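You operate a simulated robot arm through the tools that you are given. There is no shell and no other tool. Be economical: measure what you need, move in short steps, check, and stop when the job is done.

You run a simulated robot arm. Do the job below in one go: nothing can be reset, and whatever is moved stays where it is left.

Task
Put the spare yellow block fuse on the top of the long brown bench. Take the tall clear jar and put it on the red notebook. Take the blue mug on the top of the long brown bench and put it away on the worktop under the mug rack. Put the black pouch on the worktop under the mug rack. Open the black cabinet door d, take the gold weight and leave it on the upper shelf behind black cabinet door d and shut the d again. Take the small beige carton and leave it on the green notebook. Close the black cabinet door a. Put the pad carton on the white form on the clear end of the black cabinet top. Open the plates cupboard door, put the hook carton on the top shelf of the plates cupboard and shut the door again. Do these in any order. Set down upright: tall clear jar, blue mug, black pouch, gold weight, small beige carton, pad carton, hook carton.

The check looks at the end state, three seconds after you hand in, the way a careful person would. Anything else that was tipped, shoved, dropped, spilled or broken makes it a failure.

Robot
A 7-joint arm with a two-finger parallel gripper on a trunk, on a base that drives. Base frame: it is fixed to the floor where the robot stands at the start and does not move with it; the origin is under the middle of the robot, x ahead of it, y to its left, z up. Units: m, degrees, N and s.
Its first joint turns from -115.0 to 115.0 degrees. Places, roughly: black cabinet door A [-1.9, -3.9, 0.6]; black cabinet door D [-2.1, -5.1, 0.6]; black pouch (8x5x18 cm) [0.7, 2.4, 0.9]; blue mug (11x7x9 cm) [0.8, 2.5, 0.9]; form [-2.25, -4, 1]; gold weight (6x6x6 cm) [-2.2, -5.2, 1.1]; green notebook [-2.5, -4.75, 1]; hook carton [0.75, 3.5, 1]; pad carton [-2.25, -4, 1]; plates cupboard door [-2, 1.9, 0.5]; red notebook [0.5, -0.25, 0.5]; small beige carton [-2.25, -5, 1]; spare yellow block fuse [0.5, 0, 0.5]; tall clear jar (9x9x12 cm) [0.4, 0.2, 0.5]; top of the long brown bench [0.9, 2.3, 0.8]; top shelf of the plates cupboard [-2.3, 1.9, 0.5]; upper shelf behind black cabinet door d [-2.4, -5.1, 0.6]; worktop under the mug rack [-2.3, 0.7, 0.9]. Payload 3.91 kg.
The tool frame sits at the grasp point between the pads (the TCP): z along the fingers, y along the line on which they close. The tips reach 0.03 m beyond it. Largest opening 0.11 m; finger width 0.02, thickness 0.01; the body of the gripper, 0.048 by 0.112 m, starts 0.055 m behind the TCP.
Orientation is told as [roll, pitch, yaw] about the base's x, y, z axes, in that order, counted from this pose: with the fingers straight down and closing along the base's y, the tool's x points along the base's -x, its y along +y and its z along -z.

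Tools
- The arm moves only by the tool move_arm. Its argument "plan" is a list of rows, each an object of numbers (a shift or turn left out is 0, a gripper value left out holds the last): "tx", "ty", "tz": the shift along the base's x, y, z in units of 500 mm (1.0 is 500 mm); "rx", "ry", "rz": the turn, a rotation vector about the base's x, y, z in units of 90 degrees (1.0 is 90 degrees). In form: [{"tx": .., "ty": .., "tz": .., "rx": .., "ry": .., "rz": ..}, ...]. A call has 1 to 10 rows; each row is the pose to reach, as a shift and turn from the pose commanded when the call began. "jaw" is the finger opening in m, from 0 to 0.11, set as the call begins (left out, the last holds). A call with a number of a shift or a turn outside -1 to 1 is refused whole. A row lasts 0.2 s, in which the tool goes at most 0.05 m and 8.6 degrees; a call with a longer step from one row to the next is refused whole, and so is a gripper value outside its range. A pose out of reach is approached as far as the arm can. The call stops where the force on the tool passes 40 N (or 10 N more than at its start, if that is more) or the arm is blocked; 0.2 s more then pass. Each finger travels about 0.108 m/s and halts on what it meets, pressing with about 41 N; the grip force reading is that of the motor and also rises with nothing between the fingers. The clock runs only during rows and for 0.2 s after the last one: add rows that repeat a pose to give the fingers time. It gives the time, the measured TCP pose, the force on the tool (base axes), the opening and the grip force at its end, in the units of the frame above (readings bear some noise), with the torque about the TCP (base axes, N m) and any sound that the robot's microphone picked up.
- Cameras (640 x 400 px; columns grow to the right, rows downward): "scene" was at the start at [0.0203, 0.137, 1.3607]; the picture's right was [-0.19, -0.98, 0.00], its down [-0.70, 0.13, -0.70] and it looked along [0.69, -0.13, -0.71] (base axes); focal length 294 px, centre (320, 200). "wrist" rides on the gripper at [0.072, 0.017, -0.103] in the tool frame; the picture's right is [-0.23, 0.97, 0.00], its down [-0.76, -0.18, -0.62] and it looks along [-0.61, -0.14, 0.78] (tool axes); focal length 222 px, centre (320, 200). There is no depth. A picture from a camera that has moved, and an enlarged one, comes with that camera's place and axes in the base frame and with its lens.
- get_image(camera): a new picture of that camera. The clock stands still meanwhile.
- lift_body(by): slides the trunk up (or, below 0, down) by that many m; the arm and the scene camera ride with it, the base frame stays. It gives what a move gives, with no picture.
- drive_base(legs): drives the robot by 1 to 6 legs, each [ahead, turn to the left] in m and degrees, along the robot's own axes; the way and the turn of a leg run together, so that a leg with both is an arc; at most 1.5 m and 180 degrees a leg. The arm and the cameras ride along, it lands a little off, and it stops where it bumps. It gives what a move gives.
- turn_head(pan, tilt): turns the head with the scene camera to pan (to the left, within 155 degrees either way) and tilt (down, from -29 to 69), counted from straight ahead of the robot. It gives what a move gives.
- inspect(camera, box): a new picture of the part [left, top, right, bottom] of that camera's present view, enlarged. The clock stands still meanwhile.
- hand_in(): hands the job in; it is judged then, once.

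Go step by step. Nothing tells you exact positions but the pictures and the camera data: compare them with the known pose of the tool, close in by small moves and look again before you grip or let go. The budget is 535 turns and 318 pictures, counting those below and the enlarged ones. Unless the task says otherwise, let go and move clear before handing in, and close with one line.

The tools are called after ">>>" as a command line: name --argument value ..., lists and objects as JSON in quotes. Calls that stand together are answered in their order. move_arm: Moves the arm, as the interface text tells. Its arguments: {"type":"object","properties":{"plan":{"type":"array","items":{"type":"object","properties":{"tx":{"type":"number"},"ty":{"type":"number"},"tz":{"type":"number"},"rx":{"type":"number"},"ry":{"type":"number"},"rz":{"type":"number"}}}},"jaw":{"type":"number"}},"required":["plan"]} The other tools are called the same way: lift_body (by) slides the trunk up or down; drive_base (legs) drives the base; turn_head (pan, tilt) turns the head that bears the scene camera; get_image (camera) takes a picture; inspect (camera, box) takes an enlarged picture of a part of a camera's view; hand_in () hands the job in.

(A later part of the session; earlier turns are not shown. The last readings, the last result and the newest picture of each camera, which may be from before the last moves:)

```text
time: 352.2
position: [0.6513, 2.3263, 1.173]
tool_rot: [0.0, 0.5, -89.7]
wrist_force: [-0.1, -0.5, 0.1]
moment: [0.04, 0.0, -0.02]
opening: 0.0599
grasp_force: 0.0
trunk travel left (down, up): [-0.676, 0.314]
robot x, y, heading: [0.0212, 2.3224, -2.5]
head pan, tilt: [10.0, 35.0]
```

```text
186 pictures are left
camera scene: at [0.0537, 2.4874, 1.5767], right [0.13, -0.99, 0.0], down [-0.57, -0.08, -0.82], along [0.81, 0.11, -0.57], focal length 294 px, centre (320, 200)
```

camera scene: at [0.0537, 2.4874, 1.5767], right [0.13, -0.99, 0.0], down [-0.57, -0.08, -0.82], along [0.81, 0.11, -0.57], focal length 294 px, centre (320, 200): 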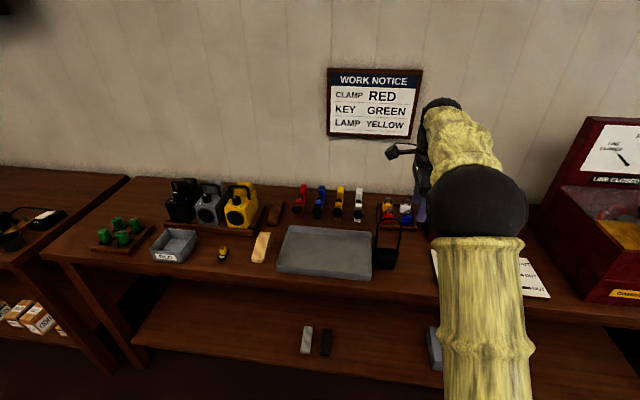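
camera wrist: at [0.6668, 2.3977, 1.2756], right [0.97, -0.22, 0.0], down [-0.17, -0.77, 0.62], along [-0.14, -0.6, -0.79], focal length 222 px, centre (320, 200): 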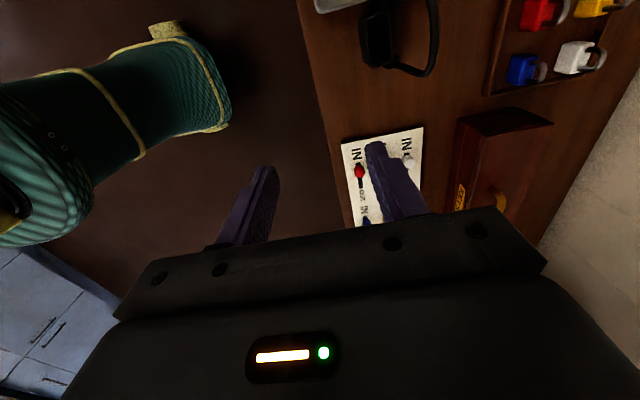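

>>> drive_base --legs '[[0.11, 0]]'

>>> get_image --camera "wrist"

```text
time: 353.4
position: [0.7637, 2.3229, 1.1726]
tool_rot: [0.0, 0.6, -89.4]
wrist_force: [0.3, 0.6, -0.3]
moment: [-0.03, 0.04, 0.0]
opening: 0.0599
grasp_force: 0.0
trunk travel left (down, up): [-0.676, 0.314]
robot x, y, heading: [0.1283, 2.3162, -2.3]
head pan, tilt: [10.0, 35.0]
```

```text
185 pictures are left
camera wrist: at [0.7788, 2.3938, 1.2745], right [0.98, -0.22, 0.0], down [-0.17, -0.77, 0.62], along [-0.14, -0.6, -0.79], focal length 222 px, centre (320, 200)
```

wrist: 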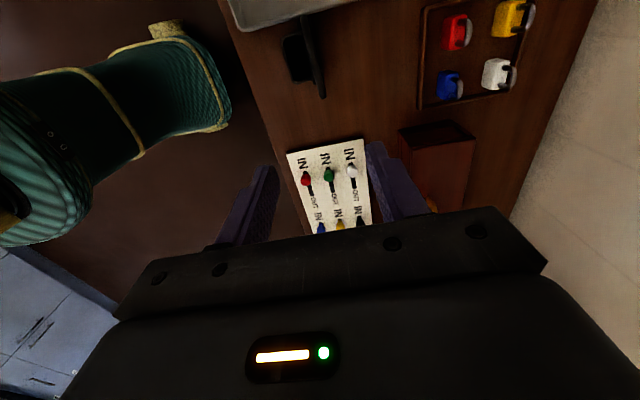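

>>> move_arm --plan '[{"tx": 0.005, "ty": 0.06}, {"tx": 0.005, "ty": 0.106}, {"tx": 0.005, "ty": 0.106, "tz": -0.08}, {"tx": 0.005, "ty": 0.106, "tz": -0.16}, {"tx": 0.005, "ty": 0.106, "tz": -0.2}, {"tx": 0.005, "ty": 0.106, "tz": -0.2}]'

>>> get_image --camera "wrist"

>>> inspect --camera "scene" --box '[310, 130, 510, 290]'

```text
time: 354.9
position: [0.765, 2.3771, 1.0721]
tool_rot: [0.0, 0.4, -89.4]
wrist_force: [0.5, -0.3, 0.0]
moment: [-0.02, -0.01, -0.02]
opening: 0.0599
grasp_force: 0.0
trunk travel left (down, up): [-0.676, 0.314]
robot x, y, heading: [0.1311, 2.3161, -2.4]
head pan, tilt: [10.0, 35.0]
```

```text
184 pictures are left
camera wrist: at [0.7795, 2.4485, 1.176], right [0.98, -0.22, 0.0], down [-0.17, -0.77, 0.62], along [-0.14, -0.6, -0.79], focal length 222 px, centre (320, 200)
```

wrist: 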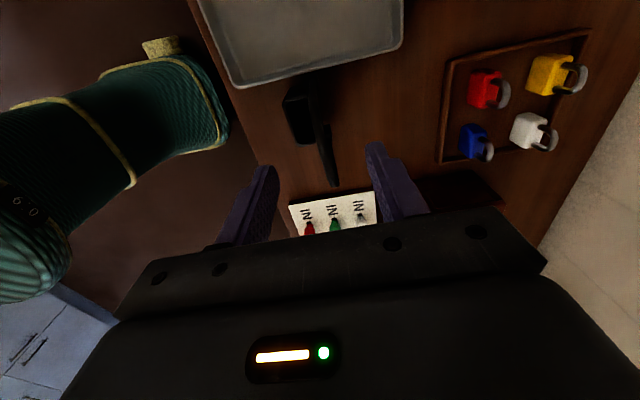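

```text
2.50 times, centred on (410, 210) of scene
camera zoom: at [0.1642, 2.4827, 1.5767], right [0.13, -0.99, 0.0], down [-0.57, -0.08, -0.82], along [0.81, 0.11, -0.57], focal length 735 px, centre (95, 175)
```

zoom: 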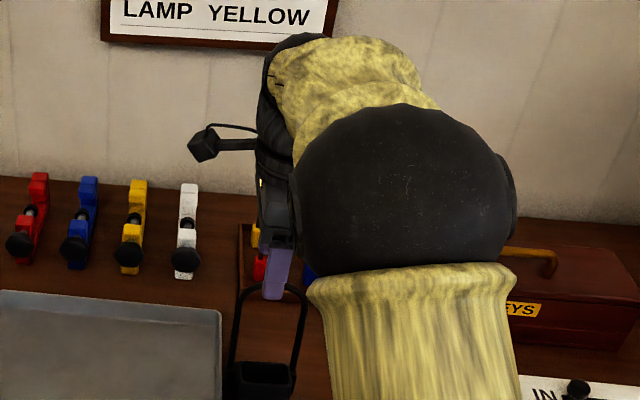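

>>> move_arm --plan '[{"tx": 0.01, "tz": -0.06}, {"tx": 0.01, "tz": -0.116}, {"tx": 0.01, "tz": -0.116}]'

>>> get_image --camera "wrist"

>>> inspect --camera "scene" --box '[330, 170, 450, 290]'

```text
time: 355.6
position: [0.7697, 2.3771, 1.0148]
tool_rot: [0.0, 0.5, -89.4]
wrist_force: [0.6, -0.4, 0.0]
moment: [-0.01, 0.0, -0.01]
opening: 0.06
grasp_force: 0.1
trunk travel left (down, up): [-0.676, 0.314]
robot x, y, heading: [0.1263, 2.3172, -2.2]
head pan, tilt: [10.0, 35.0]
```

```text
182 pictures are left
camera wrist: at [0.7848, 2.4484, 1.1173], right [0.98, -0.22, 0.0], down [-0.17, -0.77, 0.62], along [-0.14, -0.6, -0.79], focal length 222 px, centre (320, 200)
```

wrist: 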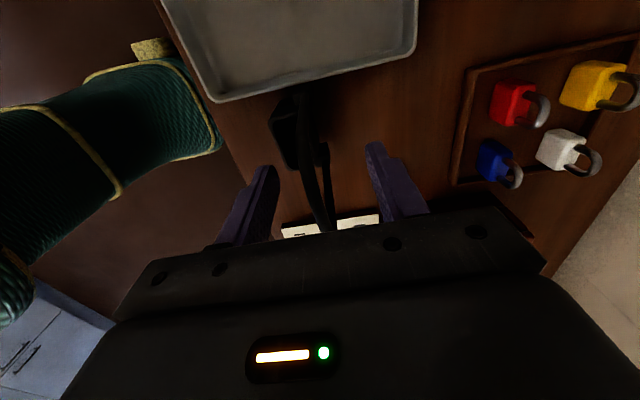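

```text
3.33 times, centred on (390, 230) of scene
camera zoom: at [0.1642, 2.4827, 1.5767], right [0.13, -0.99, 0.0], down [-0.57, -0.08, -0.82], along [0.81, 0.11, -0.57], focal length 980 px, centre (87, 100)
```

zoom: 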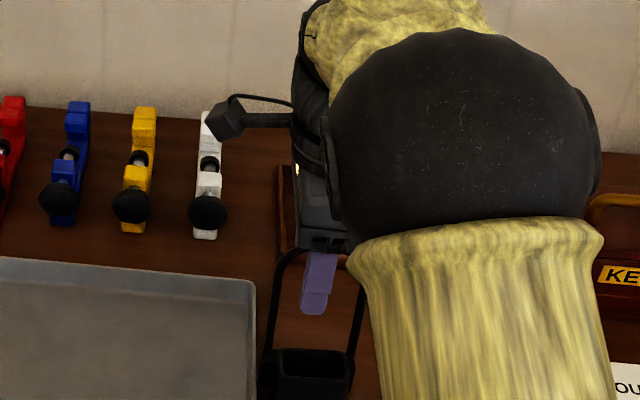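

The loop lies between the fingers. Closing.

>>> move_arm --plan '[{}, {}, {}, {}]' --jaw 0.0

>>> get_image --camera "wrist"

```text
time: 356.6
position: [0.7689, 2.377, 1.0146]
tool_rot: [0.0, 0.5, -89.5]
wrist_force: [-0.1, -0.3, 0.3]
moment: [0.01, 0.0, 0.0]
opening: 0.0071
grasp_force: 41.5
trunk travel left (down, up): [-0.676, 0.314]
robot x, y, heading: [0.1297, 2.3186, -2.5]
head pan, tilt: [10.0, 35.0]
```

```text
180 pictures are left
camera wrist: at [0.785, 2.4483, 1.1175], right [0.98, -0.22, 0.0], down [-0.17, -0.77, 0.62], along [-0.14, -0.6, -0.79], focal length 222 px, centre (320, 200)
```

wrist: 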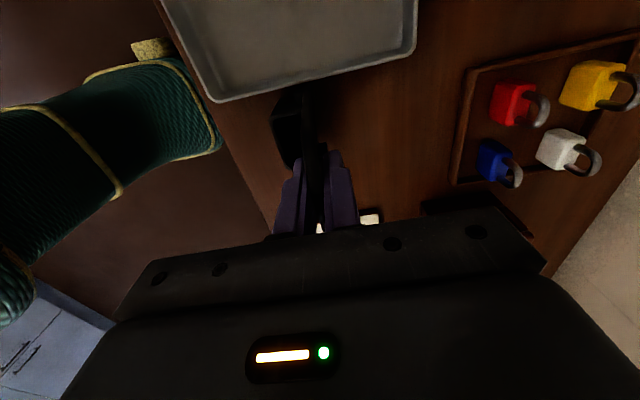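

Gripped. Lifting and carrying to the worktop.

>>> move_arm --plan '[{"tz": 0.06}, {"tz": 0.14}, {"tz": 0.23}, {"tz": 0.32}]'

>>> get_image --camera "wrist"

>>> drive_base --legs '[[-0.6, 0], [0, -112.6], [1.3, 0], [0.45, 0], [0, -65]]'

>>> turn_head --pan 15 --tilt 35

>>> get_image --camera "scene"

```text
time: 357.6
position: [0.7694, 2.3751, 1.1756]
tool_rot: [-0.1, 0.5, -89.4]
wrist_force: [-0.6, -0.1, -2.8]
moment: [0.05, -0.02, -0.01]
opening: 0.0071
grasp_force: 40.9
trunk travel left (down, up): [-0.676, 0.314]
robot x, y, heading: [0.1317, 2.3145, -2.3]
head pan, tilt: [10.0, 35.0]
```

```text
179 pictures are left
camera wrist: at [0.7836, 2.4461, 1.2784], right [0.98, -0.22, 0.0], down [-0.17, -0.77, 0.62], along [-0.14, -0.6, -0.79], focal length 222 px, centre (320, 200)
```

wrist: 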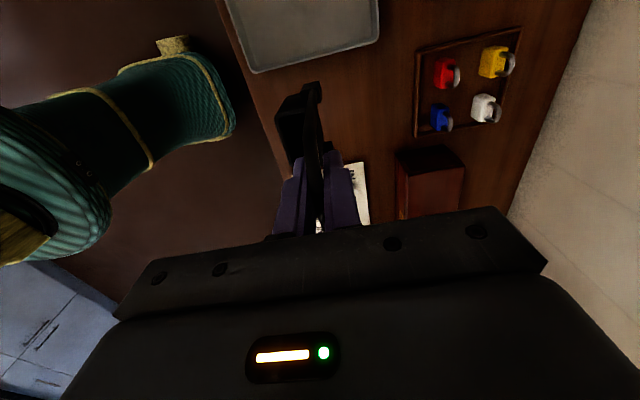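

```text
time: 377.1
position: [-1.8545, 0.6712, 1.175]
tool_rot: [-0.1, 0.5, 92.1]
wrist_force: [-0.4, -0.2, -3.1]
moment: [-0.04, 0.05, -0.01]
opening: 0.0069
grasp_force: 40.2
trunk travel left (down, up): [-0.676, 0.314]
robot x, y, heading: [-1.2194, 0.7481, 179.2]
head pan, tilt: [10.0, 35.0]
```

```text
time: 377.8
position: [-1.8538, 0.6724, 1.1747]
tool_rot: [-0.1, 0.5, 92.2]
wrist_force: [0.5, -1.0, -2.5]
moment: [-0.04, 0.0, 0.02]
opening: 0.0072
grasp_force: 41.2
trunk travel left (down, up): [-0.676, 0.314]
robot x, y, heading: [-1.2119, 0.7448, 179.0]
head pan, tilt: [15.0, 35.0]
```

```text
178 pictures are left
camera scene: at [-1.2451, 0.5731, 1.5767], right [-0.25, 0.97, 0.0], down [0.56, 0.14, -0.82], along [-0.79, -0.2, -0.57], focal length 294 px, centre (320, 200)
```

scene: 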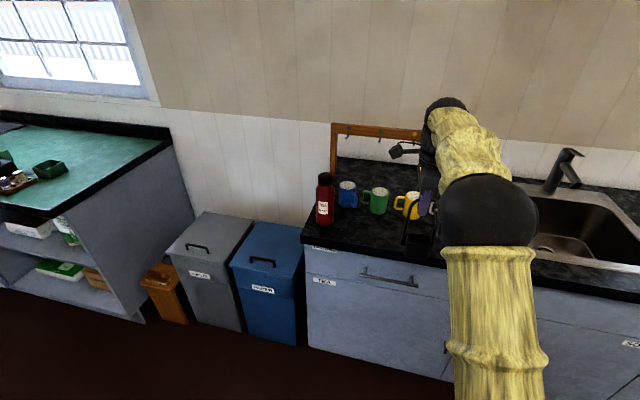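

>>> drive_base --legs '[[0.22, 0]]'

>>> get_image --camera "wrist"

>>> get_image --camera "scene"

```text
time: 379.5
position: [-2.0763, 0.6759, 1.173]
tool_rot: [-0.1, 0.5, 92.1]
wrist_force: [0.4, 0.0, -2.7]
moment: [-0.01, 0.0, 0.02]
opening: 0.007
grasp_force: 40.6
trunk travel left (down, up): [-0.676, 0.314]
robot x, y, heading: [-1.4396, 0.7553, 179.4]
head pan, tilt: [15.0, 35.0]
```

```text
177 pictures are left
camera wrist: at [-2.091, 0.6029, 1.2769], right [-0.98, 0.19, 0.0], down [0.15, 0.77, 0.62], along [0.12, 0.6, -0.79], focal length 222 px, centre (320, 200)
```

wrist: 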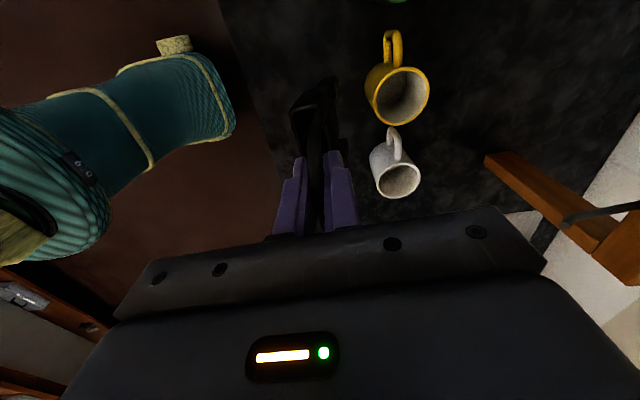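

```text
176 pictures are left
camera scene: at [-1.4667, 0.5761, 1.5766], right [-0.25, 0.97, 0.0], down [0.56, 0.14, -0.82], along [-0.79, -0.2, -0.57], focal length 294 px, centre (320, 200)
```

scene: 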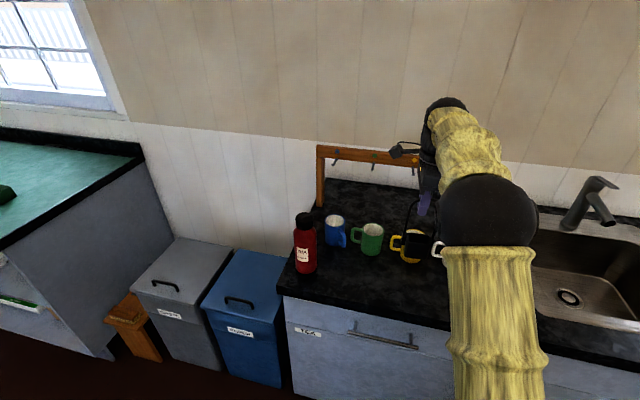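

>>> move_arm --plan '[{"tz": -0.08}, {"tz": -0.15}, {"tz": -0.19}, {"tz": -0.205}, {"tz": -0.205}]'

>>> inspect --camera "scene" --box '[280, 130, 480, 300]'

>>> move_arm --plan '[{"tz": -0.006}, {"tz": -0.012}]'

```text
time: 380.7
position: [-2.074, 0.6762, 1.0708]
tool_rot: [-0.1, 0.6, 92.2]
wrist_force: [0.5, -0.1, -1.8]
moment: [-0.01, 0.04, -0.02]
opening: 0.0073
grasp_force: 41.2
trunk travel left (down, up): [-0.676, 0.314]
robot x, y, heading: [-1.4387, 0.7551, 179.1]
head pan, tilt: [15.0, 35.0]
```

```text
2.35 times, centred on (380, 215) of scene
camera zoom: at [-1.4654, 0.5761, 1.5767], right [-0.25, 0.97, 0.0], down [0.56, 0.14, -0.82], along [-0.79, -0.2, -0.57], focal length 692 px, centre (179, 165)
```

zoom: 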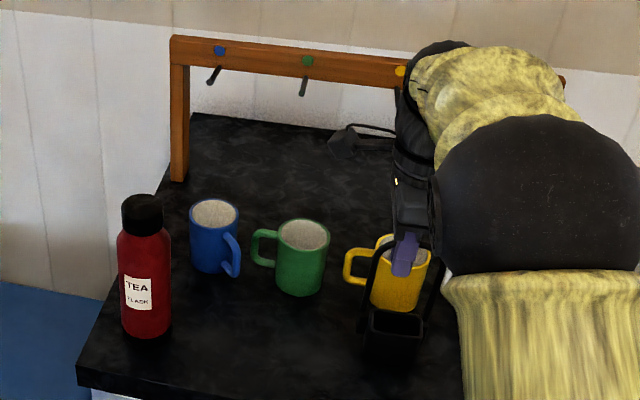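

```text
time: 381.3
position: [-2.0747, 0.6758, 1.0708]
tool_rot: [0.3, 0.5, 92.2]
wrist_force: [-2.5, -0.9, 23.1]
moment: [0.21, 0.0, 0.02]
opening: 0.0069
grasp_force: 41.0
trunk travel left (down, up): [-0.676, 0.314]
robot x, y, heading: [-1.4377, 0.7516, 179.2]
head pan, tilt: [15.0, 35.0]
```

>>> move_arm --plan '[{"tz": 0.008}, {"tz": 0.01}]'

>>> move_arm --plan '[{}, {}, {}]' --jaw 0.06

>>> move_arm --plan '[{"tz": 0.04}, {"tz": 0.12}, {"tz": 0.2}, {"tz": 0.28}]'

>>> get_image --camera "wrist"

```text
time: 381.9
position: [-2.0739, 0.6759, 1.0696]
tool_rot: [-0.3, 0.5, 92.2]
wrist_force: [-0.9, 2.6, 6.5]
moment: [0.13, -0.03, 0.0]
opening: 0.0072
grasp_force: 41.1
trunk travel left (down, up): [-0.676, 0.314]
robot x, y, heading: [-1.4389, 0.7517, 179.3]
head pan, tilt: [15.0, 35.0]
```

```text
time: 382.7
position: [-2.0747, 0.6739, 1.0711]
tool_rot: [-0.1, 0.4, 92.2]
wrist_force: [-0.1, 0.3, -0.3]
moment: [0.01, 0.0, -0.01]
opening: 0.0599
grasp_force: 0.0
trunk travel left (down, up): [-0.676, 0.314]
robot x, y, heading: [-1.4358, 0.752, 179.1]
head pan, tilt: [15.0, 35.0]
```

```text
time: 383.7
position: [-2.0738, 0.6747, 1.2126]
tool_rot: [-0.1, 0.5, 92.2]
wrist_force: [-0.4, 0.4, -0.2]
moment: [0.01, 0.0, -0.03]
opening: 0.06
grasp_force: 0.2
trunk travel left (down, up): [-0.676, 0.314]
robot x, y, heading: [-1.4341, 0.75, 179.3]
head pan, tilt: [15.0, 35.0]
```

```text
174 pictures are left
camera wrist: at [-2.0901, 0.6023, 1.3149], right [-0.98, 0.19, 0.0], down [0.15, 0.77, 0.62], along [0.12, 0.61, -0.79], focal length 222 px, centre (320, 200)
```

wrist: 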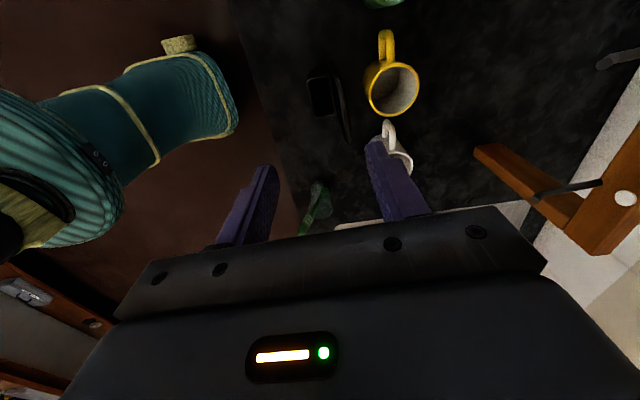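

The black pouch stands upright. Backing off, restoring the tool yaw, and driving down the room toward the black cabinet.

>>> drive_base --legs '[[-0.4, 0]]'

>>> get_image --camera "scene"

>>> move_arm --plan '[{"rz": 0.095}, {"rz": 0.19}, {"rz": 0.285}, {"rz": 0.38}, {"rz": 0.475}, {"rz": 0.57}, {"rz": 0.665}, {"rz": 0.76}, {"rz": 0.855}, {"rz": 0.95}]'

>>> drive_base --legs '[[0, 91], [1.5, 0], [1.0, 0]]'

>>> turn_head --pan -30 --tilt 20

>>> get_image --camera "scene"

```text
time: 386.1
position: [-1.674, 0.6708, 1.2126]
tool_rot: [0.1, 0.4, 92.0]
wrist_force: [0.6, -0.2, -0.1]
moment: [0.01, 0.01, 0.03]
opening: 0.06
grasp_force: 0.2
trunk travel left (down, up): [-0.676, 0.314]
robot x, y, heading: [-1.0378, 0.7466, 179.4]
head pan, tilt: [15.0, 35.0]
```

```text
173 pictures are left
camera scene: at [-1.0647, 0.5701, 1.5767], right [-0.24, 0.97, 0.0], down [0.56, 0.14, -0.82], along [-0.79, -0.2, -0.57], focal length 294 px, centre (320, 200)
```

scene: 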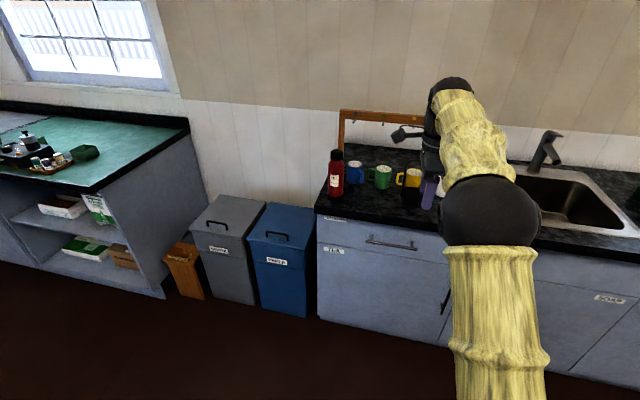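

```text
time: 388.4
position: [-1.675, 0.6701, 1.2124]
tool_rot: [0.0, 0.5, 177.7]
wrist_force: [0.6, 0.8, -0.2]
moment: [0.0, 0.0, 0.0]
opening: 0.0599
grasp_force: 0.0
trunk travel left (down, up): [-0.676, 0.314]
robot x, y, heading: [-1.0432, 0.7466, 179.0]
head pan, tilt: [15.0, 35.0]
```

```text
time: 404.7
position: [-0.8741, -2.44, 1.213]
tool_rot: [0.1, 0.4, -90.0]
wrist_force: [0.7, -1.2, 0.1]
moment: [0.02, 0.0, -0.02]
opening: 0.06
grasp_force: 0.0
trunk travel left (down, up): [-0.676, 0.314]
robot x, y, heading: [-0.9733, -1.8049, -88.6]
head pan, tilt: [15.0, 35.0]
```

```text
time: 405.8
position: [-0.8734, -2.439, 1.2122]
tool_rot: [0.0, 0.5, -90.0]
wrist_force: [0.1, 0.2, 0.6]
moment: [0.02, 0.02, -0.02]
opening: 0.0599
grasp_force: 0.0
trunk travel left (down, up): [-0.676, 0.314]
robot x, y, heading: [-0.9748, -1.8049, -88.4]
head pan, tilt: [-30.0, 20.0]
```

```text
172 pictures are left
camera scene: at [-0.869, -1.8247, 1.6005], right [-0.88, 0.48, 0.0], down [0.16, 0.3, -0.94], along [-0.45, -0.83, -0.34], focal length 294 px, centre (320, 200)
```

scene: 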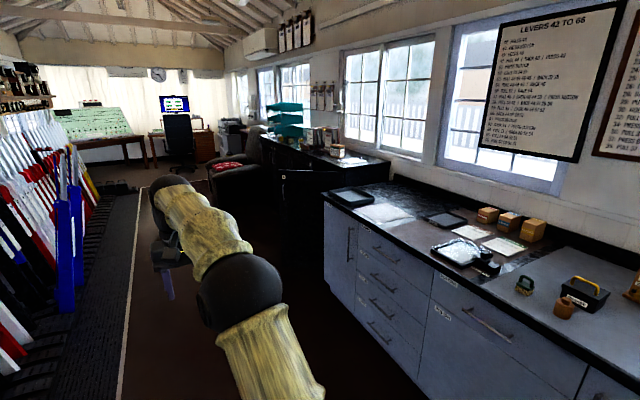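

>>> drive_base --legs '[[1.2, -1.5]]'

>>> turn_head --pan -40 --tilt 25

>>> get_image --camera "scene"

```text
time: 412.0
position: [-0.8495, -3.6627, 1.2126]
tool_rot: [-0.1, 0.5, -90.4]
wrist_force: [0.5, -0.4, 0.2]
moment: [0.06, -0.02, 0.0]
opening: 0.0603
grasp_force: 0.1
trunk travel left (down, up): [-0.676, 0.314]
robot x, y, heading: [-0.9455, -3.0292, -89.1]
head pan, tilt: [-30.0, 20.0]
```

```text
time: 412.7
position: [-0.8495, -3.6631, 1.2126]
tool_rot: [0.0, 0.6, -90.4]
wrist_force: [-0.3, -0.8, 0.9]
moment: [0.0, -0.01, -0.02]
opening: 0.0599
grasp_force: 0.1
trunk travel left (down, up): [-0.676, 0.314]
robot x, y, heading: [-0.949, -3.0275, -89.1]
head pan, tilt: [-40.0, 25.0]
```

```text
171 pictures are left
camera scene: at [-0.8539, -3.0387, 1.5925], right [-0.78, 0.63, 0.0], down [0.26, 0.33, -0.91], along [-0.57, -0.71, -0.42], focal length 294 px, centre (320, 200)
```

scene: 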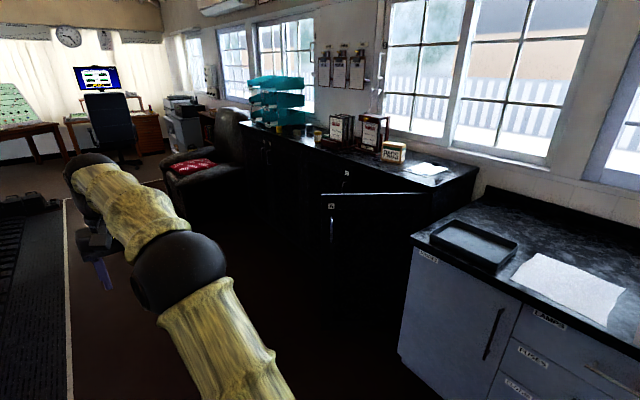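

>>> inspect --camera "scene" --box '[200, 80, 480, 330]'

>>> drive_base --legs '[[0.9, 0]]'

>>> turn_head --pan -75 --tilt 30

>>> get_image --camera "scene"

```text
1.60 times, centred on (340, 205) of scene
camera zoom: at [-0.8539, -3.0387, 1.5925], right [-0.78, 0.63, 0.0], down [0.26, 0.33, -0.91], along [-0.57, -0.71, -0.42], focal length 471 px, centre (288, 192)
```

zoom: 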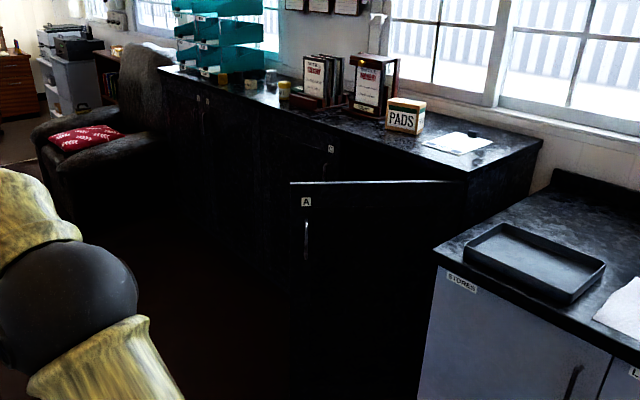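

```text
time: 417.4
position: [-0.8262, -4.5468, 1.2129]
tool_rot: [0.1, 0.4, -89.9]
wrist_force: [-0.8, -0.5, -0.6]
moment: [0.01, -0.02, 0.04]
opening: 0.0601
grasp_force: 0.0
trunk travel left (down, up): [-0.676, 0.314]
robot x, y, heading: [-0.9279, -3.9112, -88.6]
head pan, tilt: [-40.0, 25.0]
```

```text
time: 418.4
position: [-0.8239, -4.5466, 1.2115]
tool_rot: [0.1, 0.5, -90.0]
wrist_force: [0.1, 0.3, -0.1]
moment: [-0.01, -0.01, 0.0]
opening: 0.0601
grasp_force: 0.1
trunk travel left (down, up): [-0.676, 0.314]
robot x, y, heading: [-0.9317, -3.912, -88.4]
head pan, tilt: [-75.0, 30.0]
```

```text
169 pictures are left
camera scene: at [-0.8628, -3.876, 1.5845], right [-0.28, 0.96, 0.0], down [0.48, 0.14, -0.87], along [-0.83, -0.25, -0.5], focal length 294 px, centre (320, 200)
```

scene: 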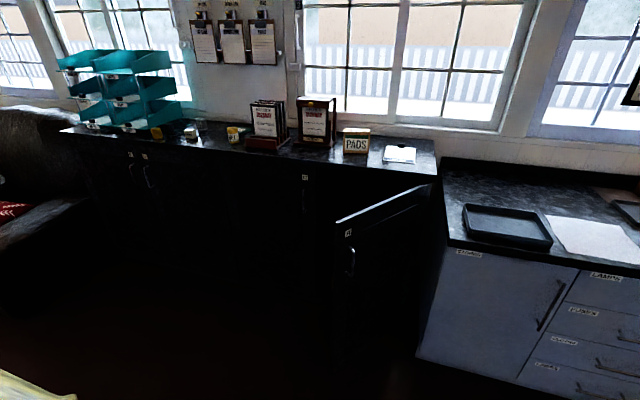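

>>> inspect --camera "scene" --box '[240, 90, 480, 290]'

>>> inspect --camera "scene" --box '[40, 40, 290, 240]'

```text
2.00 times, centred on (360, 190) of scene
camera zoom: at [-0.8628, -3.876, 1.5845], right [-0.28, 0.96, 0.0], down [0.48, 0.14, -0.87], along [-0.83, -0.25, -0.5], focal length 588 px, centre (240, 220)
```

zoom: 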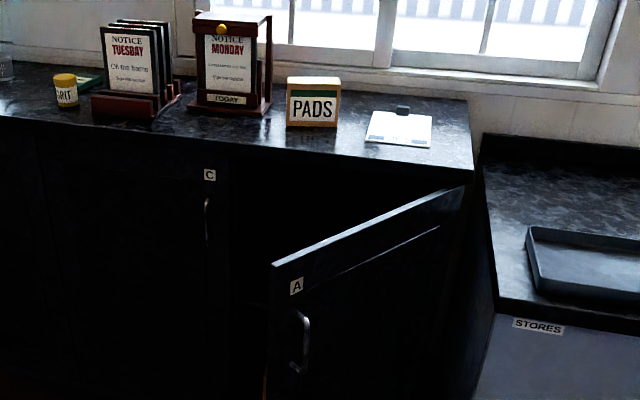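

```text
2.00 times, centred on (165, 140) of scene
camera zoom: at [-0.8628, -3.876, 1.5845], right [-0.28, 0.96, 0.0], down [0.48, 0.14, -0.87], along [-0.83, -0.25, -0.5], focal length 588 px, centre (630, 320)
```

zoom: 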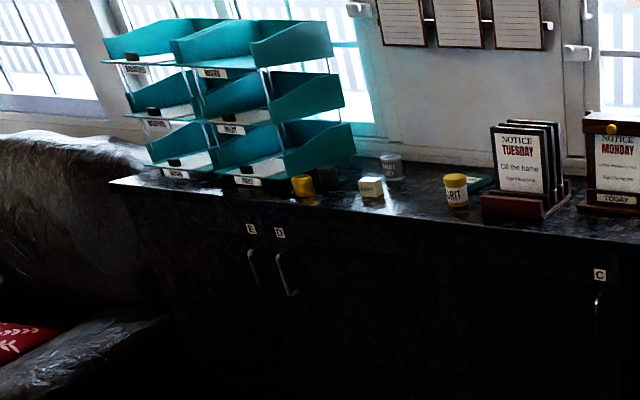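

Door A is hinged on its right (y≈−3.74), about 50° open. I'll face the cabinet, lower with a closed fist and push A shut from outside first.

>>> drive_base --legs '[[0, -91.4]]'

>>> move_arm --plan '[{"ry": 0.09, "ty": 0.06}, {"ry": 0.18, "ty": 0.12}, {"ry": 0.27, "ty": 0.18}, {"ry": 0.36, "ty": 0.24}, {"ry": 0.45, "ty": 0.3}, {"ry": 0.5, "ty": 0.36}]' --jaw 0.0

>>> lift_body --by -0.4

>>> turn_head --pan 0 --tilt 25

>>> get_image --camera "scene"

```text
time: 422.6
position: [-1.5604, -4.0202, 1.2128]
tool_rot: [-0.1, 0.5, -179.6]
wrist_force: [-0.5, 0.0, 0.3]
moment: [0.01, -0.04, 0.02]
opening: 0.06
grasp_force: 0.0
trunk travel left (down, up): [-0.676, 0.314]
robot x, y, heading: [-0.9275, -3.9127, -178.1]
head pan, tilt: [-75.0, 30.0]
```

```text
time: 424.0
position: [-1.5624, -3.8416, 1.2122]
tool_rot: [-0.4, -44.6, -179.5]
wrist_force: [1.0, 0.6, -0.2]
moment: [0.03, -0.01, 0.01]
opening: 0.0
grasp_force: 37.5
trunk travel left (down, up): [-0.676, 0.314]
robot x, y, heading: [-0.927, -3.9096, -178.3]
head pan, tilt: [-75.0, 30.0]
```

```text
time: 427.9
position: [-1.5609, -3.843, 0.8106]
tool_rot: [-0.4, -44.4, -179.6]
wrist_force: [0.3, 0.9, 0.6]
moment: [-0.01, -0.02, -0.01]
opening: 0.0001
grasp_force: 37.5
trunk travel left (down, up): [-0.276, 0.714]
robot x, y, heading: [-0.9273, -3.9181, -178.2]
head pan, tilt: [-75.0, 30.0]
```

```text
time: 429.3
position: [-1.5616, -3.8423, 0.8114]
tool_rot: [-0.3, -44.6, -179.5]
wrist_force: [-0.1, -1.0, -0.5]
moment: [-0.01, -0.02, 0.02]
opening: 0.0
grasp_force: 37.9
trunk travel left (down, up): [-0.276, 0.714]
robot x, y, heading: [-0.9296, -3.9152, -178.3]
head pan, tilt: [0.0, 25.0]
```

```text
166 pictures are left
camera scene: at [-0.9549, -4.0678, 1.1925], right [-0.03, 1.0, 0.0], down [0.42, 0.01, -0.91], along [-0.91, -0.03, -0.42], focal length 294 px, centre (320, 200)
```

scene: 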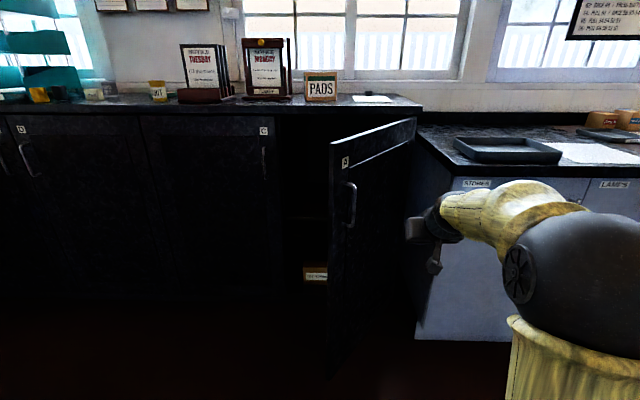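

The tool is outside door A. Lowering below the handle and sweeping the door toward closed.

>>> move_arm --plan '[{"tz": -0.09}, {"tz": -0.18}, {"tz": -0.27, "tx": -0.03}, {"tz": -0.36, "tx": -0.08}, {"tz": -0.4, "tx": -0.15}, {"tz": -0.4, "tx": -0.22}, {"tz": -0.4, "tx": -0.26, "ty": -0.06}, {"tz": -0.4, "tx": -0.26, "ty": -0.14}, {"tz": -0.4, "tx": -0.26, "ty": -0.22}, {"tz": -0.4, "tx": -0.26, "ty": -0.3}]'

>>> get_image --camera "scene"

```text
refused: row 4 steps farther than a row can; nothing moved
```

```text
165 pictures are left
camera scene: at [-0.9549, -4.0678, 1.1925], right [-0.03, 1.0, 0.0], down [0.42, 0.01, -0.91], along [-0.91, -0.03, -0.42], focal length 294 px, centre (320, 200)
```

scene: 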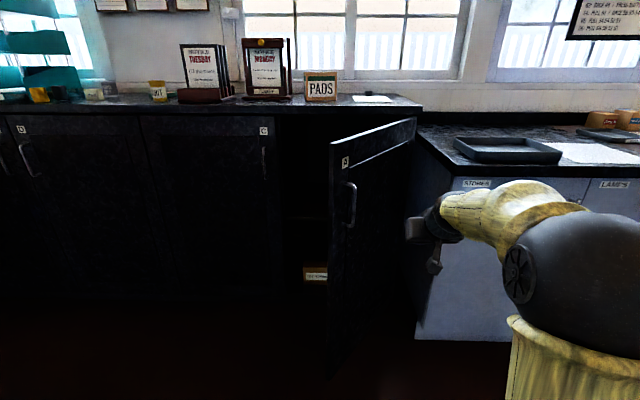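

>>> move_arm --plan '[{"tz": -0.09}, {"tz": -0.18}, {"tz": -0.26, "tx": -0.03}, {"tz": -0.33, "tx": -0.08}, {"tz": -0.38, "tx": -0.15}, {"tz": -0.4, "tx": -0.22}, {"tz": -0.4, "tx": -0.26, "ty": -0.06}, {"tz": -0.4, "tx": -0.26, "ty": -0.14}, {"tz": -0.4, "tx": -0.26, "ty": -0.22}, {"tz": -0.4, "tx": -0.26, "ty": -0.3}]'

>>> move_arm --plan '[{"ty": -0.08}, {"ty": -0.16}, {"ty": -0.24, "tx": -0.02}, {"ty": -0.32, "tx": -0.05}, {"ty": -0.38, "tx": -0.08}]'

>>> get_image --camera "scene"

```text
time: 431.5
position: [-1.6916, -3.9915, 0.6135]
tool_rot: [-0.4, -44.4, -179.5]
wrist_force: [0.2, 0.1, 0.1]
moment: [-0.04, 0.05, 0.02]
opening: 0.0
grasp_force: 37.7
trunk travel left (down, up): [-0.276, 0.714]
robot x, y, heading: [-0.9272, -3.9162, -178.4]
head pan, tilt: [0.0, 25.0]
```

```text
time: 432.7
position: [-1.7315, -4.1837, 0.6076]
tool_rot: [-0.6, -44.5, -179.5]
wrist_force: [-0.2, -0.7, 0.0]
moment: [-0.03, 0.0, 0.01]
opening: 0.0
grasp_force: 37.8
trunk travel left (down, up): [-0.276, 0.714]
robot x, y, heading: [-0.9253, -3.9152, -178.2]
head pan, tilt: [0.0, 25.0]
```

```text
164 pictures are left
camera scene: at [-0.9549, -4.0679, 1.1925], right [-0.03, 1.0, 0.0], down [0.42, 0.01, -0.91], along [-0.91, -0.03, -0.42], focal length 294 px, centre (320, 200)
```

scene: 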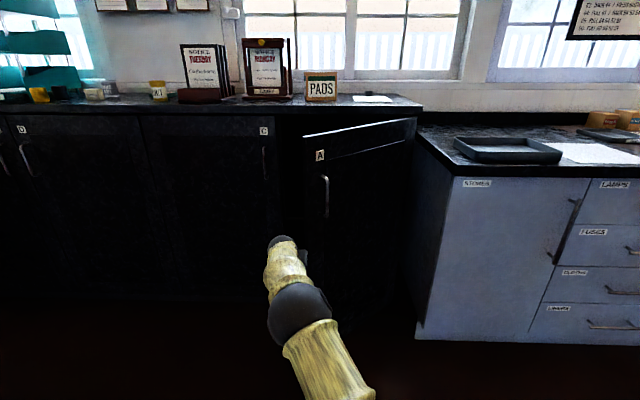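

>>> move_arm --plan '[{"ty": 0.08}, {"ty": 0.14}]'

>>> drive_base --legs '[[0.25, -1.8]]'

>>> get_image --camera "scene"

```text
time: 433.3
position: [-1.7271, -4.1426, 0.6102]
tool_rot: [0.6, -44.4, -178.9]
wrist_force: [2.8, -3.3, 3.9]
moment: [-0.05, 0.03, 0.04]
opening: 0.0001
grasp_force: 37.7
trunk travel left (down, up): [-0.276, 0.714]
robot x, y, heading: [-0.9266, -3.9116, -177.9]
head pan, tilt: [0.0, 25.0]
stopped in row 2: the force on the tool passed its limit (the readings are from after the stop); the commanded pose is now the measured one
```

```text
time: 434.1
position: [-1.7345, -4.1495, 0.6095]
tool_rot: [1.5, -44.1, -179.1]
wrist_force: [2.6, -1.4, 2.4]
moment: [-0.01, 0.03, 0.04]
opening: 0.0
grasp_force: 37.6
trunk travel left (down, up): [-0.276, 0.714]
robot x, y, heading: [-0.9417, -3.9159, -178.1]
head pan, tilt: [0.0, 25.0]
stopped in leg 1: the force on the tool passed its limit (the readings are from after the stop); the commanded pose is now the measured one
```

```text
163 pictures are left
camera scene: at [-0.966, -4.0686, 1.1922], right [-0.03, 1.0, 0.0], down [0.42, 0.01, -0.91], along [-0.91, -0.03, -0.42], focal length 294 px, centre (320, 200)
```

scene: 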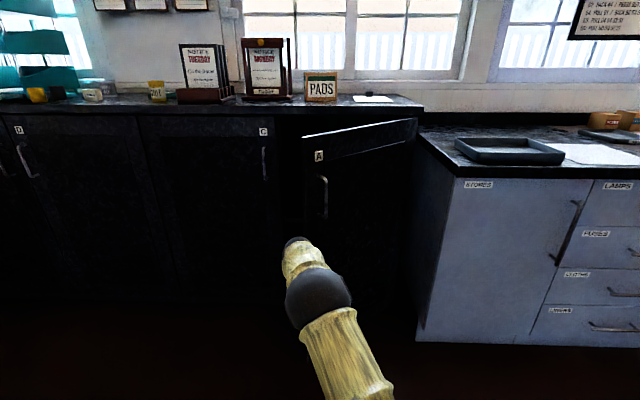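

The fist is right at the door's edge. I'll retreat, shift +y onto the outer face, and push straight in.

>>> move_arm --plan '[{"tx": 0.09}, {"tx": 0.17}, {"tx": 0.17, "ty": 0.09}, {"tx": 0.17, "ty": 0.18}, {"tx": 0.17, "ty": 0.24}, {"tx": 0.08, "ty": 0.24}, {"tx": 0.0, "ty": 0.24}, {"tx": -0.06, "ty": 0.24}]'

>>> get_image --camera "scene"

```text
time: 435.9
position: [-1.7657, -4.0279, 0.6092]
tool_rot: [1.4, -43.9, -179.0]
wrist_force: [-0.2, -0.1, 0.2]
moment: [0.01, -0.03, 0.0]
opening: 0.0002
grasp_force: 37.1
trunk travel left (down, up): [-0.276, 0.714]
robot x, y, heading: [-0.9381, -3.9142, -178.4]
head pan, tilt: [0.0, 25.0]
```

```text
162 pictures are left
camera scene: at [-0.9661, -4.0684, 1.1924], right [-0.03, 1.0, 0.0], down [0.42, 0.01, -0.91], along [-0.91, -0.03, -0.42], focal length 294 px, centre (320, 200)
```

scene: 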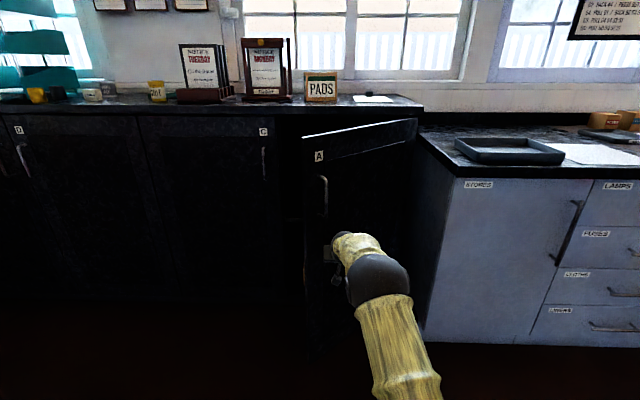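

Now on the outer face. Driving ahead gently to push.

>>> drive_base --legs '[[0.24, -1.5]]'

>>> get_image --camera "scene"

```text
time: 437.7
position: [-2.0082, -4.0041, 0.6081]
tool_rot: [1.4, -44.0, 179.1]
wrist_force: [-0.2, 0.0, 0.0]
moment: [0.0, 0.01, -0.01]
opening: 0.0
grasp_force: 37.8
trunk travel left (down, up): [-0.276, 0.714]
robot x, y, heading: [-1.1782, -3.9175, 180.3]
head pan, tilt: [0.0, 25.0]
```

```text
161 pictures are left
camera scene: at [-1.2098, -4.0712, 1.1924], right [0.0, 1.0, 0.0], down [0.42, 0.0, -0.91], along [-0.91, 0.0, -0.42], focal length 294 px, centre (320, 200)
```

scene: 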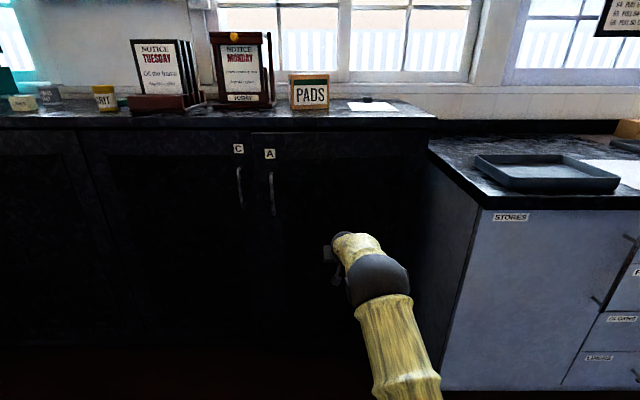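

Nearly closed. A final gentle push until resistance.

>>> move_arm --plan '[{"tx": -0.03}, {"tx": -0.06}, {"tx": -0.09}, {"tx": -0.11}, {"tx": -0.13}, {"tx": -0.15}]'

>>> inspect --camera "scene" --box '[140, 90, 460, 290]'

```text
time: 439.1
position: [-2.0737, -4.0048, 0.6071]
tool_rot: [1.3, -44.0, 179.1]
wrist_force: [0.5, 0.5, -0.1]
moment: [-0.04, -0.02, 0.02]
opening: 0.0002
grasp_force: 37.6
out of reach, approached as far as the arm can: row 6
trunk travel left (down, up): [-0.276, 0.714]
robot x, y, heading: [-1.1769, -3.9191, 180.2]
head pan, tilt: [0.0, 25.0]
```

```text
2.00 times, centred on (300, 190) of scene
camera zoom: at [-1.2099, -4.0712, 1.1924], right [0.0, 1.0, 0.0], down [0.42, 0.0, -0.91], along [-0.91, 0.0, -0.42], focal length 588 px, centre (360, 220)
```

zoom: 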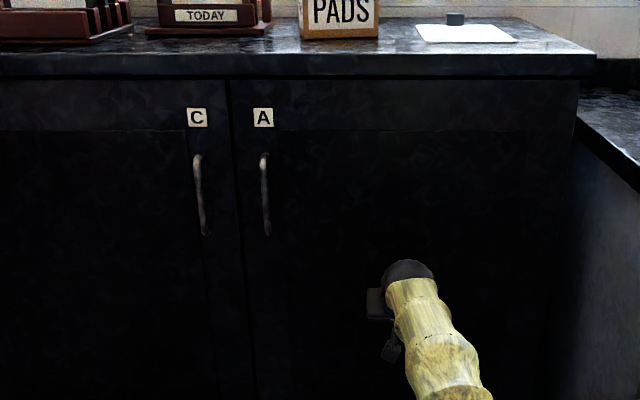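

>>> drive_base --legs '[[0.08, 0]]'

>>> inspect --camera "scene" --box '[140, 90, 460, 290]'

```text
time: 439.9
position: [-2.0879, -4.0042, 0.6098]
tool_rot: [1.3, -42.9, 179.0]
wrist_force: [23.1, 2.7, 8.8]
moment: [-0.07, -0.13, -0.06]
opening: 0.0
grasp_force: 37.6
trunk travel left (down, up): [-0.276, 0.714]
robot x, y, heading: [-1.1982, -3.9175, 179.8]
head pan, tilt: [0.0, 25.0]
stopped in leg 1: the force on the tool passed its limit (the readings are from after the stop); the commanded pose is now the measured one
```

```text
2.00 times, centred on (300, 190) of scene
camera zoom: at [-1.2256, -4.0709, 1.1925], right [0.0, 1.0, 0.0], down [0.42, 0.0, -0.91], along [-0.91, 0.0, -0.42], focal length 588 px, centre (360, 220)
```

zoom: 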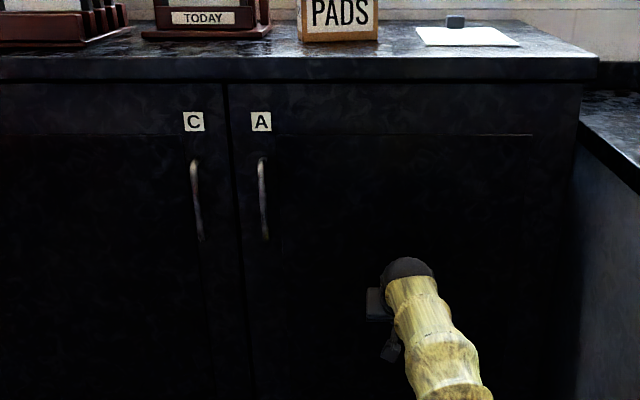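

Door A is shut. Backing off, raising up, and looking at the cabinet top for the PADS carton.

>>> drive_base --legs '[[-0.25, 0]]'

>>> lift_body --by 0.4

>>> lift_body --by 0.25

>>> move_arm --plan '[{"ry": -0.09, "tx": 0.04, "ty": 0.02}, {"ry": -0.18, "tx": 0.1, "ty": 0.04}, {"ry": -0.27, "tx": 0.16, "ty": 0.06}, {"ry": -0.36, "tx": 0.22, "ty": 0.08}, {"ry": -0.45, "tx": 0.28, "ty": 0.1}, {"ry": -0.477, "tx": 0.34, "ty": 0.12}]' --jaw 0.11

>>> turn_head --pan 0 --tilt 25

>>> get_image --camera "scene"

```text
time: 441.8
position: [-1.8351, -4.0035, 0.6067]
tool_rot: [1.3, -42.8, 178.9]
wrist_force: [-0.7, 0.8, 0.4]
moment: [0.06, 0.01, 0.01]
opening: 0.0002
grasp_force: 37.6
trunk travel left (down, up): [-0.276, 0.714]
robot x, y, heading: [-0.9442, -3.9173, 179.6]
head pan, tilt: [0.0, 25.0]
```

```text
time: 445.6
position: [-1.8332, -4.0021, 1.0072]
tool_rot: [1.3, -42.8, 178.9]
wrist_force: [-0.1, -0.8, -0.5]
moment: [-0.01, 0.02, -0.01]
opening: 0.0
grasp_force: 37.9
trunk travel left (down, up): [-0.676, 0.314]
robot x, y, heading: [-0.9467, -3.9177, 179.6]
head pan, tilt: [0.0, 25.0]
```

```text
time: 448.2
position: [-1.8348, -4.0036, 1.2578]
tool_rot: [1.4, -42.8, 179.0]
wrist_force: [-0.5, -1.1, 0.0]
moment: [-0.01, 0.0, 0.01]
opening: 0.0
grasp_force: 37.9
trunk travel left (down, up): [-0.926, 0.064]
robot x, y, heading: [-0.9451, -3.9149, 179.6]
head pan, tilt: [0.0, 25.0]
```

```text
time: 449.6
position: [-1.6612, -3.9428, 1.2586]
tool_rot: [0.7, 0.1, 179.2]
wrist_force: [0.4, 0.8, 0.2]
moment: [0.01, 0.03, -0.01]
opening: 0.1099
grasp_force: 0.0
trunk travel left (down, up): [-0.926, 0.064]
robot x, y, heading: [-0.9395, -3.9198, 179.7]
head pan, tilt: [0.0, 25.0]
```

```text
time: 450.2
position: [-1.6651, -3.9432, 1.257]
tool_rot: [0.6, 0.1, 179.2]
wrist_force: [0.2, 0.1, 0.3]
moment: [0.01, -0.05, -0.01]
opening: 0.1102
grasp_force: 0.0
trunk travel left (down, up): [-0.926, 0.064]
robot x, y, heading: [-0.9396, -3.9167, 179.7]
head pan, tilt: [0.0, 25.0]
```

```text
158 pictures are left
camera scene: at [-0.9746, -4.0718, 1.8424], right [0.0, 1.0, 0.0], down [0.42, 0.0, -0.91], along [-0.91, 0.0, -0.42], focal length 294 px, centre (320, 200)
```

scene: 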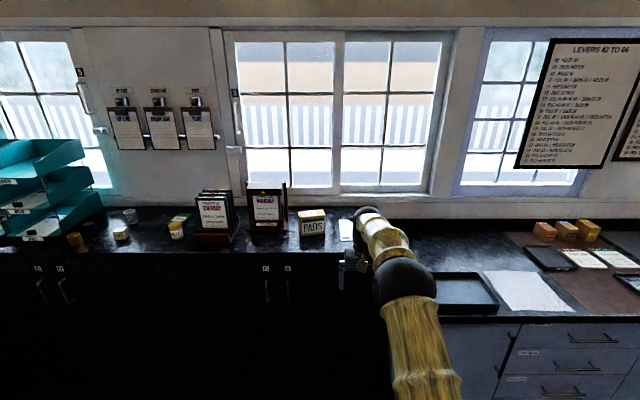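

>>> inspect --camera "scene" --box '[240, 170, 400, 290]'

>>> inspect --camera "scene" --box '[0, 130, 250, 290]'

```text
3.33 times, centred on (320, 230) of scene
camera zoom: at [-0.9746, -4.0718, 1.8424], right [0.0, 1.0, 0.0], down [0.42, 0.0, -0.91], along [-0.91, 0.0, -0.42], focal length 980 px, centre (320, 100)
```

zoom: 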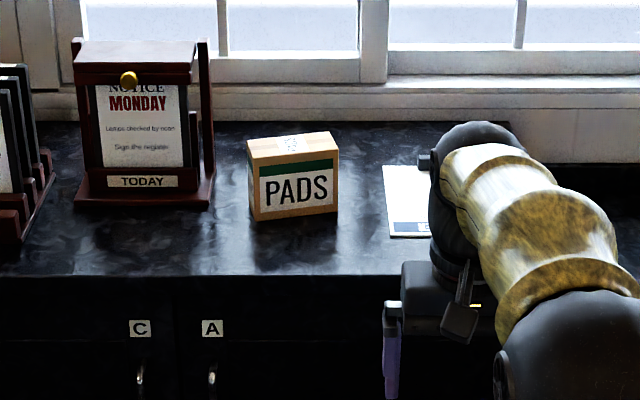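

```text
2.50 times, centred on (125, 210) of scene
camera zoom: at [-0.9746, -4.0718, 1.8424], right [0.0, 1.0, 0.0], down [0.42, 0.0, -0.91], along [-0.91, 0.0, -0.42], focal length 735 px, centre (808, 175)
```

zoom: 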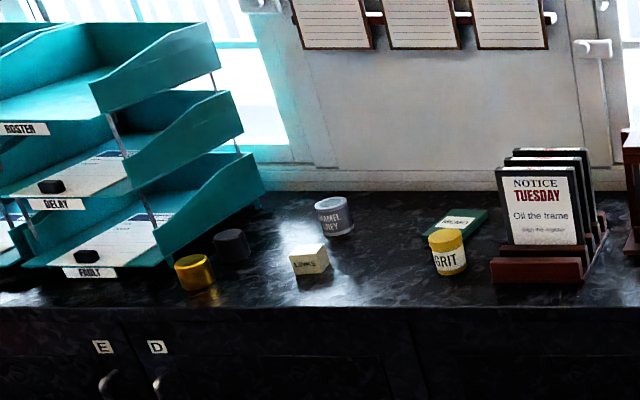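

PADS carton ≈12.5×8.5×9 cm, centre ≈(−2.31, −4.11), turned ~15°. I'll yaw the tool so it closes across the 8.5 cm depth, and drive closer.

>>> move_arm --plan '[{"rz": 0.095, "tx": 0.04}, {"rz": 0.19, "tx": 0.08}, {"rz": 0.285, "tx": 0.12}, {"rz": 0.38, "tx": 0.16}, {"rz": 0.475, "tx": 0.2}, {"rz": 0.57, "tx": 0.22, "tz": 0.03}, {"rz": 0.665, "tx": 0.22, "tz": 0.07}, {"rz": 0.76, "tx": 0.22, "tz": 0.1}, {"rz": 0.855, "tx": 0.22, "tz": 0.1}, {"rz": 0.95, "tx": 0.22, "tz": 0.1}]'

>>> move_arm --plan '[{"rz": 0.09}, {"rz": 0.17}, {"rz": 0.223}, {"rz": 0.223}]'

>>> drive_base --legs '[[0.55, 0]]'

>>> get_image --camera "wrist"

>>> get_image --camera "scene"

```text
time: 452.4
position: [-1.5547, -3.9426, 1.3061]
tool_rot: [0.5, 0.1, -95.2]
wrist_force: [0.7, -0.4, 0.4]
moment: [0.02, 0.0, -0.01]
opening: 0.1102
grasp_force: 0.1
trunk travel left (down, up): [-0.926, 0.064]
robot x, y, heading: [-0.9434, -3.9221, 179.5]
head pan, tilt: [0.0, 25.0]
```

```text
time: 453.4
position: [-1.556, -3.9425, 1.3069]
tool_rot: [0.7, 0.1, -75.2]
wrist_force: [0.1, 0.4, -0.4]
moment: [0.02, 0.01, 0.0]
opening: 0.1099
grasp_force: 0.1
trunk travel left (down, up): [-0.926, 0.064]
robot x, y, heading: [-0.9401, -3.9162, 179.9]
head pan, tilt: [0.0, 25.0]
```

```text
time: 456.5
position: [-2.1031, -3.9398, 1.3064]
tool_rot: [0.6, 0.1, -75.3]
wrist_force: [-0.2, 0.7, 0.9]
moment: [-0.03, -0.01, -0.02]
opening: 0.1098
grasp_force: 0.1
trunk travel left (down, up): [-0.926, 0.064]
robot x, y, heading: [-1.49, -3.918, 179.7]
head pan, tilt: [0.0, 25.0]
```

```text
155 pictures are left
camera wrist: at [-2.1068, -3.8671, 1.4096], right [1.0, 0.03, 0.01], down [0.02, -0.78, 0.62], along [0.02, -0.62, -0.78], focal length 222 px, centre (320, 200)
```

wrist: 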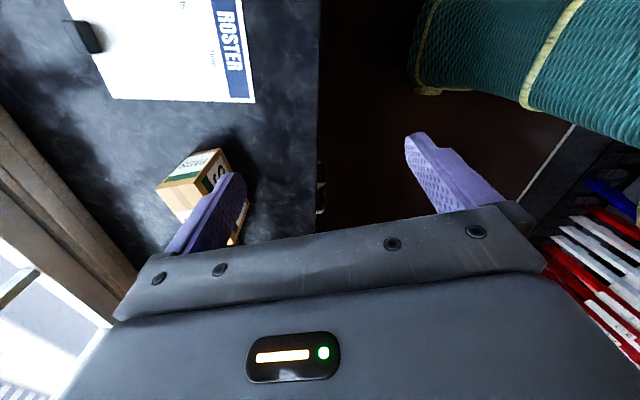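

```text
154 pictures are left
camera scene: at [-1.5221, -4.0695, 1.8424], right [0.0, 1.0, 0.0], down [0.42, 0.0, -0.91], along [-0.91, 0.0, -0.42], focal length 294 px, centre (320, 200)
```

scene: 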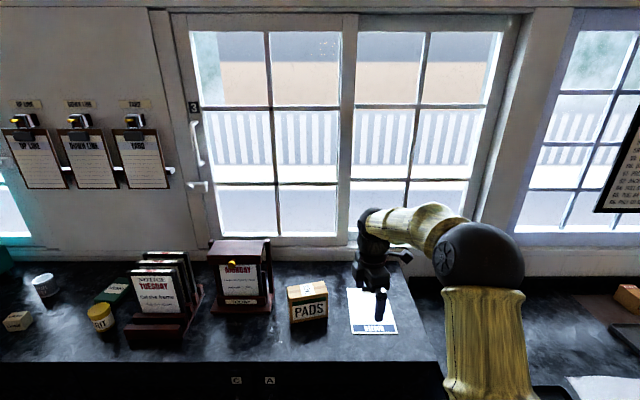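

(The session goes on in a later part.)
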